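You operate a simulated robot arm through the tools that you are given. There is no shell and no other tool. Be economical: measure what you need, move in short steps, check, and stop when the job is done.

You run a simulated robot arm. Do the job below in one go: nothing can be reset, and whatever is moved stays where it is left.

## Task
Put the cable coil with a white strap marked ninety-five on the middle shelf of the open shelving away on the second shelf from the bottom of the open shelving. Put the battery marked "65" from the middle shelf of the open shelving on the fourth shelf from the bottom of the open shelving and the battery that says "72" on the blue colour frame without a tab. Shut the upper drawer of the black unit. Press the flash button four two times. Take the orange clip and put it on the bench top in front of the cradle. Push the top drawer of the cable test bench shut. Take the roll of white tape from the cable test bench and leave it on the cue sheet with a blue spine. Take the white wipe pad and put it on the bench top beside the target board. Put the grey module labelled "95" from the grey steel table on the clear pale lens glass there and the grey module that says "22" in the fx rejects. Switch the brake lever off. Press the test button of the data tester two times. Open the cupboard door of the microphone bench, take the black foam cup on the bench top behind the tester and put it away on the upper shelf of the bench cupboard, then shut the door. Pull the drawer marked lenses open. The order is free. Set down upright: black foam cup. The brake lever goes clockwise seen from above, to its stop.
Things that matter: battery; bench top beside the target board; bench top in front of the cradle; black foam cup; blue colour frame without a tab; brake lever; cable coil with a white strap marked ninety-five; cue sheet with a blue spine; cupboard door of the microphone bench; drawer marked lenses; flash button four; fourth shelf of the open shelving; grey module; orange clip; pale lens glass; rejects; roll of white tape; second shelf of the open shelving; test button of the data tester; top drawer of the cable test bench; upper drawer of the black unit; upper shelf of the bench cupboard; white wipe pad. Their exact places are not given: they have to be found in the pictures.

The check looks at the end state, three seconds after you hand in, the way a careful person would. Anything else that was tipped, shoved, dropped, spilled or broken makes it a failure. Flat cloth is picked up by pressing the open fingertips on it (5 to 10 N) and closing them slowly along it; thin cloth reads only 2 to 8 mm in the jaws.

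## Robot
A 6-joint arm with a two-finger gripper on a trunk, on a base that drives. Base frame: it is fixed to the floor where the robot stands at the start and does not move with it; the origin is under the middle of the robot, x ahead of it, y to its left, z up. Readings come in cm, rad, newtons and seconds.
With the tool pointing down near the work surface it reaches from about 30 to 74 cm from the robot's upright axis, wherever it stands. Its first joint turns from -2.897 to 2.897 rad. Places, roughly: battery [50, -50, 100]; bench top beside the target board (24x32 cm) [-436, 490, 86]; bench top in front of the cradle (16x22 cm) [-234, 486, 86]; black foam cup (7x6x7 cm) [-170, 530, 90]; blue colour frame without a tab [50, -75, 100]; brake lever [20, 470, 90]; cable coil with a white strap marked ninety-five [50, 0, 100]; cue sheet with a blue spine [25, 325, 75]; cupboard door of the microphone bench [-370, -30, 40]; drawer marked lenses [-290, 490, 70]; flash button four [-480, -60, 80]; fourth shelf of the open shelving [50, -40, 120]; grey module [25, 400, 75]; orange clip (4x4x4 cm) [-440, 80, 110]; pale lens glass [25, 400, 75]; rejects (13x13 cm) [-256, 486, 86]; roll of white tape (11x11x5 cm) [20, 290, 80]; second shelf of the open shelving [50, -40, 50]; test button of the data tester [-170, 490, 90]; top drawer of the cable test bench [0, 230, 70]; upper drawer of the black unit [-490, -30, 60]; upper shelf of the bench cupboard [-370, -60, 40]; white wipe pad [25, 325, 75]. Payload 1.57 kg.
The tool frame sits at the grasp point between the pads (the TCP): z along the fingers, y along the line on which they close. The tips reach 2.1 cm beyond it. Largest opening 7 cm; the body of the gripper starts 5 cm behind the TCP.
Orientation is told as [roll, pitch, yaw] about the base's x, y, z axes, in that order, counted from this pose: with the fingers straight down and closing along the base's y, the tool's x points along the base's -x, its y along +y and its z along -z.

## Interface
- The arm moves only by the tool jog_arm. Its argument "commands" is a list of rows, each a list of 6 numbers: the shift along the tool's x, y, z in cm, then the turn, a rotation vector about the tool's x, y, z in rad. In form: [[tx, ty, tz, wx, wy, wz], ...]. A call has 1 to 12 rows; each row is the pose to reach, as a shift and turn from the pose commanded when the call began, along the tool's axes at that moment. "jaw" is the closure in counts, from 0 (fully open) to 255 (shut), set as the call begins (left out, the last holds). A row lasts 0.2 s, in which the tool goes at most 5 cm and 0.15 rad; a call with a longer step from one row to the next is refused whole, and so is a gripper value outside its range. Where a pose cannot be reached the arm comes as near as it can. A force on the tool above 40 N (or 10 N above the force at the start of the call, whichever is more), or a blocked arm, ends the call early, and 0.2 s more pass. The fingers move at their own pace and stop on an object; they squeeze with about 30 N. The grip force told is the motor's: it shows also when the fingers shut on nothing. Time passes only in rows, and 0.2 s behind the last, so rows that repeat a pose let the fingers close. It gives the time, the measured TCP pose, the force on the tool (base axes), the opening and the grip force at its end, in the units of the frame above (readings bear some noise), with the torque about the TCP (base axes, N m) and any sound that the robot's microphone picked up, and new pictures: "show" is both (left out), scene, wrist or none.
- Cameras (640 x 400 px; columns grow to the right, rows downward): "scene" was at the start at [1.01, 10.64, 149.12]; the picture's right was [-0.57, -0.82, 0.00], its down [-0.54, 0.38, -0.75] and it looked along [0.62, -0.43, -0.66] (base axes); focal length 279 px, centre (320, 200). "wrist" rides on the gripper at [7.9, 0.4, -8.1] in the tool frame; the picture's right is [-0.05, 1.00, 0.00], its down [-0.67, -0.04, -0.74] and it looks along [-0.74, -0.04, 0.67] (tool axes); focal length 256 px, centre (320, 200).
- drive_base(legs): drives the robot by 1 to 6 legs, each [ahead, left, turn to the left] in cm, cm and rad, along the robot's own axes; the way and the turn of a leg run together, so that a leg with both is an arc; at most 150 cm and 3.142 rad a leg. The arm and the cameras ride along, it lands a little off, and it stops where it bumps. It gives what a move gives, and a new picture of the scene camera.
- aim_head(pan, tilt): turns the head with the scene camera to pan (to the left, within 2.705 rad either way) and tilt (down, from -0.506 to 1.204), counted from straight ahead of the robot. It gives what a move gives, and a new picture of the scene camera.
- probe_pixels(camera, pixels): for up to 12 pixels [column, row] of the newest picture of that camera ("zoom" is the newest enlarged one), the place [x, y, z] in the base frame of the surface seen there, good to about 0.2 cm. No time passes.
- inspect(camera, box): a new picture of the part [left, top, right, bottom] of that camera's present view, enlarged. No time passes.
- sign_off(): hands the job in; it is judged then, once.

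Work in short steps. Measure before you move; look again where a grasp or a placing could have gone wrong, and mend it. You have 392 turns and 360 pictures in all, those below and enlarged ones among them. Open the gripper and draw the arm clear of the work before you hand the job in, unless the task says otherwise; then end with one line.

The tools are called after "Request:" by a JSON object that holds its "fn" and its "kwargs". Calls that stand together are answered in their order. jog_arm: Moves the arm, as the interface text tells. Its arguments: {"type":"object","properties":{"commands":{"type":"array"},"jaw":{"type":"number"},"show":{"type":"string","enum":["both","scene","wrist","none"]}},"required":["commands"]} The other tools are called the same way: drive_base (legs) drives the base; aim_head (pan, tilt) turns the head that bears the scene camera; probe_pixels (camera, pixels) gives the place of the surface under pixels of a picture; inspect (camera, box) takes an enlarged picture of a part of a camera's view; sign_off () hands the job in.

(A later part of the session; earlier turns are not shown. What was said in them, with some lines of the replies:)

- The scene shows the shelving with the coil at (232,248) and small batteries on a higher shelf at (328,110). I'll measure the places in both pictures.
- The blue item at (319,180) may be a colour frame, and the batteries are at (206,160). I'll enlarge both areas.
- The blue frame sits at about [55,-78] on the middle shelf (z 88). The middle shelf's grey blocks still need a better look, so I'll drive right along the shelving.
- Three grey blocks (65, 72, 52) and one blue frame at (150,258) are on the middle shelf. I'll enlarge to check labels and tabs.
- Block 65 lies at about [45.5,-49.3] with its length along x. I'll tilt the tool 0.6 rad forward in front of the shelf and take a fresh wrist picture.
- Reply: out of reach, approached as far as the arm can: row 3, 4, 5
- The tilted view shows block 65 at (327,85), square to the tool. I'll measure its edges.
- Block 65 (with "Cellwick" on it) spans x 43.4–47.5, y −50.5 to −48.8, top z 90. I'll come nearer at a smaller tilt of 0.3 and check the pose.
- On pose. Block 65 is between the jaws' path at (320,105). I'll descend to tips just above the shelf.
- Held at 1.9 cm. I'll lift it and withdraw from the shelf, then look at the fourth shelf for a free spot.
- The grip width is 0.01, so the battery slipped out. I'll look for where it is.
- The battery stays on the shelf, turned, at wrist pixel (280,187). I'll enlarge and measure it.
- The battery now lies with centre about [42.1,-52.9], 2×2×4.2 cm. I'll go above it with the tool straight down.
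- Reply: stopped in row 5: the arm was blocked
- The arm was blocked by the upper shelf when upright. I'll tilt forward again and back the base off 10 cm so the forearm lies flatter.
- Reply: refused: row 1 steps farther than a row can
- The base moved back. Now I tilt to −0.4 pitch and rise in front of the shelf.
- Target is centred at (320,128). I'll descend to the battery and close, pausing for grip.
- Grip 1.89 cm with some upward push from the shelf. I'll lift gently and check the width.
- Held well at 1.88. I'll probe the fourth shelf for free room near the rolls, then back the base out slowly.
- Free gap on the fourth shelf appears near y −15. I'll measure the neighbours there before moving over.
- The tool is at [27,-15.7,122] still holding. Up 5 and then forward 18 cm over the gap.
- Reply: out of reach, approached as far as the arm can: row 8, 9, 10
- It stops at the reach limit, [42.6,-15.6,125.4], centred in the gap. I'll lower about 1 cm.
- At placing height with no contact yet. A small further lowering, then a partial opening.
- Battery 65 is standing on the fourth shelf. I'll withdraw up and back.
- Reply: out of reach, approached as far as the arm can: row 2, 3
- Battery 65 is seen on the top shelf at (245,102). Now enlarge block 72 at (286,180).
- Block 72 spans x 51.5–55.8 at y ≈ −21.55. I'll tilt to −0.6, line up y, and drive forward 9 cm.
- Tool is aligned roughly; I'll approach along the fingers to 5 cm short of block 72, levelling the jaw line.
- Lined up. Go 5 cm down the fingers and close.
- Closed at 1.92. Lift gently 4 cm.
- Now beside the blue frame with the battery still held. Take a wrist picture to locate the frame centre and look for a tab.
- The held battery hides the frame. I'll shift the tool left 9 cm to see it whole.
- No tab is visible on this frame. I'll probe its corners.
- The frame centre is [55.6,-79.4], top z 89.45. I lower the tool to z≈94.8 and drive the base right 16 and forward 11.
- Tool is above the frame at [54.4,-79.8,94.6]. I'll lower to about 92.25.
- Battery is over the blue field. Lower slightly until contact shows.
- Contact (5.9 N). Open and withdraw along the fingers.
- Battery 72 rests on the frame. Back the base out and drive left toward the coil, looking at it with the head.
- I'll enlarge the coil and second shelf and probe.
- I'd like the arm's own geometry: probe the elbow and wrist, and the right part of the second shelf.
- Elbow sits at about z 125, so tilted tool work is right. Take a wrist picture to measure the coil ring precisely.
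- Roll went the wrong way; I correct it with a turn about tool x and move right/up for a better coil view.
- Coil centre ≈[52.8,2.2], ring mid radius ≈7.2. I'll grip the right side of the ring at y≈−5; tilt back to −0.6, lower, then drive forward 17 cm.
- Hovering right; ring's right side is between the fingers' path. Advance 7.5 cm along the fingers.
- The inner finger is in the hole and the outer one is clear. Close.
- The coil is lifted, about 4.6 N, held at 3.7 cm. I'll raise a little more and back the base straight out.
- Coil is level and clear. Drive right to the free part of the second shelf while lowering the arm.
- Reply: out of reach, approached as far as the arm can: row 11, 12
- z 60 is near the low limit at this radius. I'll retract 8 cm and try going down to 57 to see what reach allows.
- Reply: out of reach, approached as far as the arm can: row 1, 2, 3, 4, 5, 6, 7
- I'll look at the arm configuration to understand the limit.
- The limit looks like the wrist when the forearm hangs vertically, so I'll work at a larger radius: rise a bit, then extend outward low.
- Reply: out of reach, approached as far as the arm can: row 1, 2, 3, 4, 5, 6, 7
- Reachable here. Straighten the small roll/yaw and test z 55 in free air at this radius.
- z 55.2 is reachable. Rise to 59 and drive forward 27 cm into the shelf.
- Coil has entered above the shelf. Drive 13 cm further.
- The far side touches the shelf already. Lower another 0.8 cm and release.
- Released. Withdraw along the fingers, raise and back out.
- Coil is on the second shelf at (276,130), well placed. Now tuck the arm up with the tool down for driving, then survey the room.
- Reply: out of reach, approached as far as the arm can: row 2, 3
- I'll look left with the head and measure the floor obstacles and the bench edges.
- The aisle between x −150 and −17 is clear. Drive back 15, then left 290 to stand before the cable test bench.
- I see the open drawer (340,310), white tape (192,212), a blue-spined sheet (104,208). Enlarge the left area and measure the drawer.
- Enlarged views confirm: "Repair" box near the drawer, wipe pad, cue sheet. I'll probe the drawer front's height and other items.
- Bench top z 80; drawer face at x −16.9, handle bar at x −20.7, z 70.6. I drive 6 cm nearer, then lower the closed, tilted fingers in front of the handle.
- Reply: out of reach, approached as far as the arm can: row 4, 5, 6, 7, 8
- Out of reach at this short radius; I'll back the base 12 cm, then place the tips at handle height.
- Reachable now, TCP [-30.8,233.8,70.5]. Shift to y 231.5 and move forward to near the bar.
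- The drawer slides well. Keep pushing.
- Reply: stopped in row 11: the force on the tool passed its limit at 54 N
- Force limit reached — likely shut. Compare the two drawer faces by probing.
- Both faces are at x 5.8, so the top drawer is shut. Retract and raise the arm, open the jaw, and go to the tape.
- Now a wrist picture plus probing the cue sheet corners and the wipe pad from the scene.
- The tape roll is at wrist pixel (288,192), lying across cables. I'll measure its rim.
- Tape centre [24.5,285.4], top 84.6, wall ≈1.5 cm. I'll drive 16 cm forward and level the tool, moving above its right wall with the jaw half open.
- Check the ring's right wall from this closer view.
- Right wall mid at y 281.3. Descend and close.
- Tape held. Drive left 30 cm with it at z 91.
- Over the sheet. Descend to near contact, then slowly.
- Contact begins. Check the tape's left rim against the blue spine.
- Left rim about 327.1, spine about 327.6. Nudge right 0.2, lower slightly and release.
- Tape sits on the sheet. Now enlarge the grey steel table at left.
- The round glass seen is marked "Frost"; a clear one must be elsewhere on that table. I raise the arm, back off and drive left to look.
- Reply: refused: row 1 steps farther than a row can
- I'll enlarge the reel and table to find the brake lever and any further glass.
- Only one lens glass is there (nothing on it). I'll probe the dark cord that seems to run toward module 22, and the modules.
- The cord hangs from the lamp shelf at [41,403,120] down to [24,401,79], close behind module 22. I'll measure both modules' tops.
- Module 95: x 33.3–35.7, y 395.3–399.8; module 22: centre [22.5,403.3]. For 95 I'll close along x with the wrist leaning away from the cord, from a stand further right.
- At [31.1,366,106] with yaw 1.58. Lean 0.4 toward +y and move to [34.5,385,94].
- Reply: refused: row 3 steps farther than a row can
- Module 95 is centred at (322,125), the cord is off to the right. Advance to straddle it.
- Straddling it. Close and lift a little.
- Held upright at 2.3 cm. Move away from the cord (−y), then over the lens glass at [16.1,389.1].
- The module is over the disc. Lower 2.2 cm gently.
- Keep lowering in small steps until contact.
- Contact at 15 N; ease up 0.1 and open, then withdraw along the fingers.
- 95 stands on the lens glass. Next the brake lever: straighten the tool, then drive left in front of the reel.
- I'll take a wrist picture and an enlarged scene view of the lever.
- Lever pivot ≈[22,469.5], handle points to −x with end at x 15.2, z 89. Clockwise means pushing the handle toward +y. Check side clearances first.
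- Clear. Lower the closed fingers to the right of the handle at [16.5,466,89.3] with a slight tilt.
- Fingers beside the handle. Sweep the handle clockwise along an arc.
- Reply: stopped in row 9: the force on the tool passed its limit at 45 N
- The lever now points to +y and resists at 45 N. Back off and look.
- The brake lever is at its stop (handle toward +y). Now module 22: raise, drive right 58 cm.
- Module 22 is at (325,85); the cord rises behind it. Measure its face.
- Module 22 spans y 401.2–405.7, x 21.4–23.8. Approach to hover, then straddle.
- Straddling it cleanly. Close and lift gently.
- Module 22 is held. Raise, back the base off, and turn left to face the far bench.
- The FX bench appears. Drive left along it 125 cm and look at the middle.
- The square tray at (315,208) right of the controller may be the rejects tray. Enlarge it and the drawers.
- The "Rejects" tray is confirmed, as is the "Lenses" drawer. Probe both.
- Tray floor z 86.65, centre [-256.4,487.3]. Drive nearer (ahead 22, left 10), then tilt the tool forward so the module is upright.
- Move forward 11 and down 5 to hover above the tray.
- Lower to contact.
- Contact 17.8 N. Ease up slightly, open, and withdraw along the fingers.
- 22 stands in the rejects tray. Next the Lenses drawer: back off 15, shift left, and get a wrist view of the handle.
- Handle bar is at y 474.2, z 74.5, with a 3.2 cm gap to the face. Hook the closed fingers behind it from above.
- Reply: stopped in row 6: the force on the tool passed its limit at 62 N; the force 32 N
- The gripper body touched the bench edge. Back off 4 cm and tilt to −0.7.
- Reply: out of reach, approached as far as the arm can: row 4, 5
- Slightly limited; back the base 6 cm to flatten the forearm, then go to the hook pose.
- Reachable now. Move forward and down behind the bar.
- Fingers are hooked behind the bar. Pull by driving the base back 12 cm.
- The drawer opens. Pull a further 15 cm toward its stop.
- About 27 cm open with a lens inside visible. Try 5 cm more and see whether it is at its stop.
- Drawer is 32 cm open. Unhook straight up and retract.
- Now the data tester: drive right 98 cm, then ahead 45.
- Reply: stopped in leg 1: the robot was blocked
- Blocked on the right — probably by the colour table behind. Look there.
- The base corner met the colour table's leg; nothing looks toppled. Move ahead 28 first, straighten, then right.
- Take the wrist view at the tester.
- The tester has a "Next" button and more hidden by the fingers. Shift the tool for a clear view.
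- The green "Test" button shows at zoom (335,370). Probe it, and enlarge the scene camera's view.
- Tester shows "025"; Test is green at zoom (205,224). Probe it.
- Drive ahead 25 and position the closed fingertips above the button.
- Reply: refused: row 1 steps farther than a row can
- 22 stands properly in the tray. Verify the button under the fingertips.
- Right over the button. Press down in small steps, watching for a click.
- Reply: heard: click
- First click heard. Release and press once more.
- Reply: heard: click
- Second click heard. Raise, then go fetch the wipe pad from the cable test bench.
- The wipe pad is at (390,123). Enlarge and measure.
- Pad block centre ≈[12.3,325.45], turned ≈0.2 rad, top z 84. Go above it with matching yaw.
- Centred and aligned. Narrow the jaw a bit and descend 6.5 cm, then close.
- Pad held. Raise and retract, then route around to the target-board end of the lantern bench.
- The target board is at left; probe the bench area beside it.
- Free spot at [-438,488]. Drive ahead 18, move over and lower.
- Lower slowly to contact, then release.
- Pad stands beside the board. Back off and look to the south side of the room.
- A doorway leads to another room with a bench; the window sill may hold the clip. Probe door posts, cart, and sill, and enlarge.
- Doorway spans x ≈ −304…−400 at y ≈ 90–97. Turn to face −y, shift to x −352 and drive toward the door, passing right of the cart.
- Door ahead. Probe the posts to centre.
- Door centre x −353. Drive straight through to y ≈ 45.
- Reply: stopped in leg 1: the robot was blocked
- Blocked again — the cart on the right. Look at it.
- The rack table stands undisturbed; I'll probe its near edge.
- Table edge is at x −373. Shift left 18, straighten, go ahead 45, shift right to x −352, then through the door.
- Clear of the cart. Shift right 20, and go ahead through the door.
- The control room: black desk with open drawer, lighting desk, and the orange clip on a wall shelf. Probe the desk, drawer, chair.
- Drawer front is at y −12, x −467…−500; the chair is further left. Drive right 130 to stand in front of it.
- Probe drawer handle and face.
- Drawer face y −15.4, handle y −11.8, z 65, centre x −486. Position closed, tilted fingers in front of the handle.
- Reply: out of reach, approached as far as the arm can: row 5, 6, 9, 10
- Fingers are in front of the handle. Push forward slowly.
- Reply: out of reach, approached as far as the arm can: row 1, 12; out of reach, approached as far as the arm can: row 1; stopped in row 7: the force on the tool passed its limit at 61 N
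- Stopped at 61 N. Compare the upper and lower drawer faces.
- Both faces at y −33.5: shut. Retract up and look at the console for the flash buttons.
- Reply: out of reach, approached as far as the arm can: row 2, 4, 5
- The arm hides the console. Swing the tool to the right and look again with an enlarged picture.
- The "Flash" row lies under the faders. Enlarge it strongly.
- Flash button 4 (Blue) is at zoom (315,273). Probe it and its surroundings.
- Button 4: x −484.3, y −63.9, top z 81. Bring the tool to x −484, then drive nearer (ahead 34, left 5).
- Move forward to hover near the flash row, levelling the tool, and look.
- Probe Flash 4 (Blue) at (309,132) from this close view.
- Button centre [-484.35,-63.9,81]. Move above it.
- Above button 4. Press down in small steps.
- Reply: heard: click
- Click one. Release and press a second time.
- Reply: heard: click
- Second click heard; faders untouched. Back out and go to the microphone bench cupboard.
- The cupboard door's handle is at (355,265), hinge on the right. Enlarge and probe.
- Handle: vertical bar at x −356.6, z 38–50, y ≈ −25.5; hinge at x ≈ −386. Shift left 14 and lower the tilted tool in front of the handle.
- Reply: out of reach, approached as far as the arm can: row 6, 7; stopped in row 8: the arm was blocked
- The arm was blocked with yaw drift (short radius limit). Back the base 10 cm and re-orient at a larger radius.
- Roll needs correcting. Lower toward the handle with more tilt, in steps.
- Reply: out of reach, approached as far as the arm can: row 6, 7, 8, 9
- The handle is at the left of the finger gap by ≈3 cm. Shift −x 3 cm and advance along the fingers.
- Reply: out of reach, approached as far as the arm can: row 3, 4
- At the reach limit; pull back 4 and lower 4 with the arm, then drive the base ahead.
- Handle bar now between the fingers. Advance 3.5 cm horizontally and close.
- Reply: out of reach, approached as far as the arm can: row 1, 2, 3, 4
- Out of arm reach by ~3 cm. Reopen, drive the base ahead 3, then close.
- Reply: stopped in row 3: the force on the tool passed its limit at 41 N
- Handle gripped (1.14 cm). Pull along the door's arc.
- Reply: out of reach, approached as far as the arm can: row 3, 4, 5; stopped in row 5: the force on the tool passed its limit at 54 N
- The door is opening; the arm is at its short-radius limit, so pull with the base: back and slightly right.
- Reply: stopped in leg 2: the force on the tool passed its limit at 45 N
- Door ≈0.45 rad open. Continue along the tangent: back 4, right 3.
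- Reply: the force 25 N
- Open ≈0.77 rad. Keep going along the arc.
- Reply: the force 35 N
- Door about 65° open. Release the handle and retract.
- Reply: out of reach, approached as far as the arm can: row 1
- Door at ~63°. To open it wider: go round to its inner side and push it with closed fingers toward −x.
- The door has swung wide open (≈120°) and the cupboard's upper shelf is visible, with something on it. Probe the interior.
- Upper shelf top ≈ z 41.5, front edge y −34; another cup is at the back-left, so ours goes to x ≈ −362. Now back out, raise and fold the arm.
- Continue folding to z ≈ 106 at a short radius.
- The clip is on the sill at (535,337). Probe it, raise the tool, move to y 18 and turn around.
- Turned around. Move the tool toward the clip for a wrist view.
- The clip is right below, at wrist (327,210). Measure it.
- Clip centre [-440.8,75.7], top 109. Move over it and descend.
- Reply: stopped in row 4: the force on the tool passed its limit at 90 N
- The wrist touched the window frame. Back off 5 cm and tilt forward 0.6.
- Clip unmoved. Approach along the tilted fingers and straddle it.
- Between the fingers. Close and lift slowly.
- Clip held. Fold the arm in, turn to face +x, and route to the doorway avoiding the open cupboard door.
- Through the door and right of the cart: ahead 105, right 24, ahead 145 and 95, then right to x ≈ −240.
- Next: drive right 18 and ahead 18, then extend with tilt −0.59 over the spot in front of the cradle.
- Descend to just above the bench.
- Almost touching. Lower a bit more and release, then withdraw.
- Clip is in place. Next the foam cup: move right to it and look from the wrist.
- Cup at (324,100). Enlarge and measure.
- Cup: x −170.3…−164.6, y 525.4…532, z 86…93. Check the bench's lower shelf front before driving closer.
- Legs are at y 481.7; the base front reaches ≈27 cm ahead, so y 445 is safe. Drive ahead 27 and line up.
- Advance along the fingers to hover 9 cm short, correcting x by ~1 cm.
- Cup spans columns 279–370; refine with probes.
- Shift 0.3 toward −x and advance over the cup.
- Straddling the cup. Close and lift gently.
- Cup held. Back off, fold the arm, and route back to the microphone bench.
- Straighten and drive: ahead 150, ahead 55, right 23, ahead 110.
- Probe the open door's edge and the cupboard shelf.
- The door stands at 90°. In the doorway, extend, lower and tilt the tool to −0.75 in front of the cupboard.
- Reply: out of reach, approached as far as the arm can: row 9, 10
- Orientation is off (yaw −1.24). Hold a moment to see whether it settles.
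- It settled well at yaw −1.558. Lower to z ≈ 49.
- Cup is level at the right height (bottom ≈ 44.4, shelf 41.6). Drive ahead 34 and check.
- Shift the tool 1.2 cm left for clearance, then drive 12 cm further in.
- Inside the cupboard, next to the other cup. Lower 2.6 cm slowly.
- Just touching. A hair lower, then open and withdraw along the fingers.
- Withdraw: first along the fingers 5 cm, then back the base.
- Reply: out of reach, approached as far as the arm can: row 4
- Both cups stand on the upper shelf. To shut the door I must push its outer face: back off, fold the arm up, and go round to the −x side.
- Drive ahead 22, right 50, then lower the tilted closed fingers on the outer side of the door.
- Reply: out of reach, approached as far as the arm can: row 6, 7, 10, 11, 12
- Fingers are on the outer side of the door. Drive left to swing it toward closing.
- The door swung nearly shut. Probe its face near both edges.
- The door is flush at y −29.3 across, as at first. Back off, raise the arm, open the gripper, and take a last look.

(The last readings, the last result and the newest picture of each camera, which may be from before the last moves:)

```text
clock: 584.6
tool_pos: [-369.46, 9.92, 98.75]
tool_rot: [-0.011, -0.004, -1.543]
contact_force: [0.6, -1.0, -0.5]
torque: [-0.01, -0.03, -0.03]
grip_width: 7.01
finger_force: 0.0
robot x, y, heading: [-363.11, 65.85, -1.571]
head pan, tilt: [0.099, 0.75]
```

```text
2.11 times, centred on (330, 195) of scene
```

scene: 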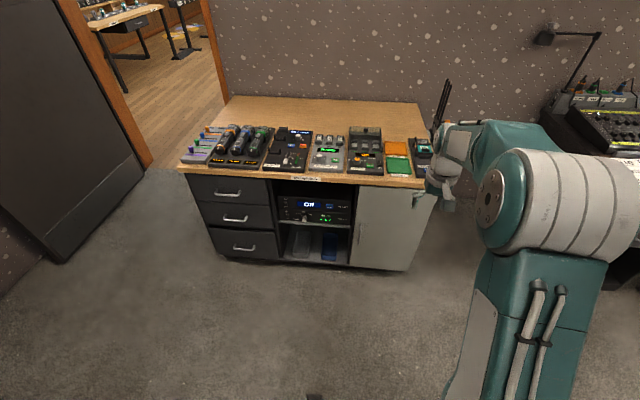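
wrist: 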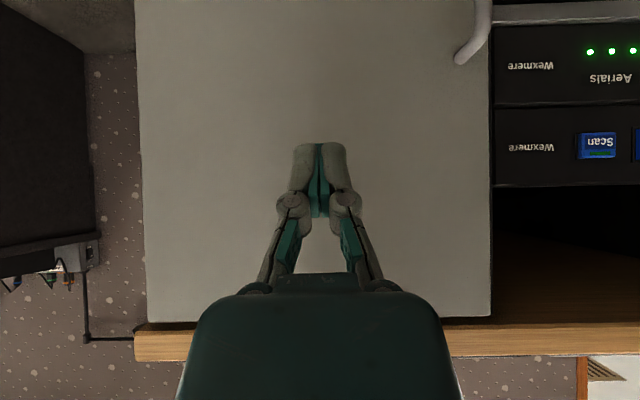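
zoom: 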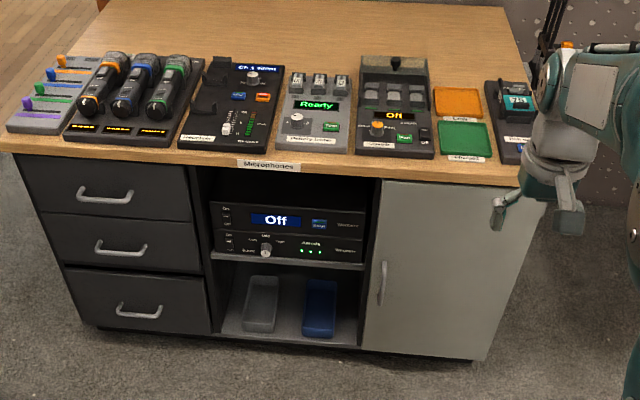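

The door is shut and everything on the list is done; the arm is clear with the gripper open. I hand in.

Request:
{"fn": "sign_off", "kwargs": {}}

```text
The job is handed in.
```

Every item on the list was carried out and the job is handed in; along the way the base bumped the colour table and the rack cart, and the gripper pressed the bench edge and the window frame, but nothing in view looked moved or tipped.
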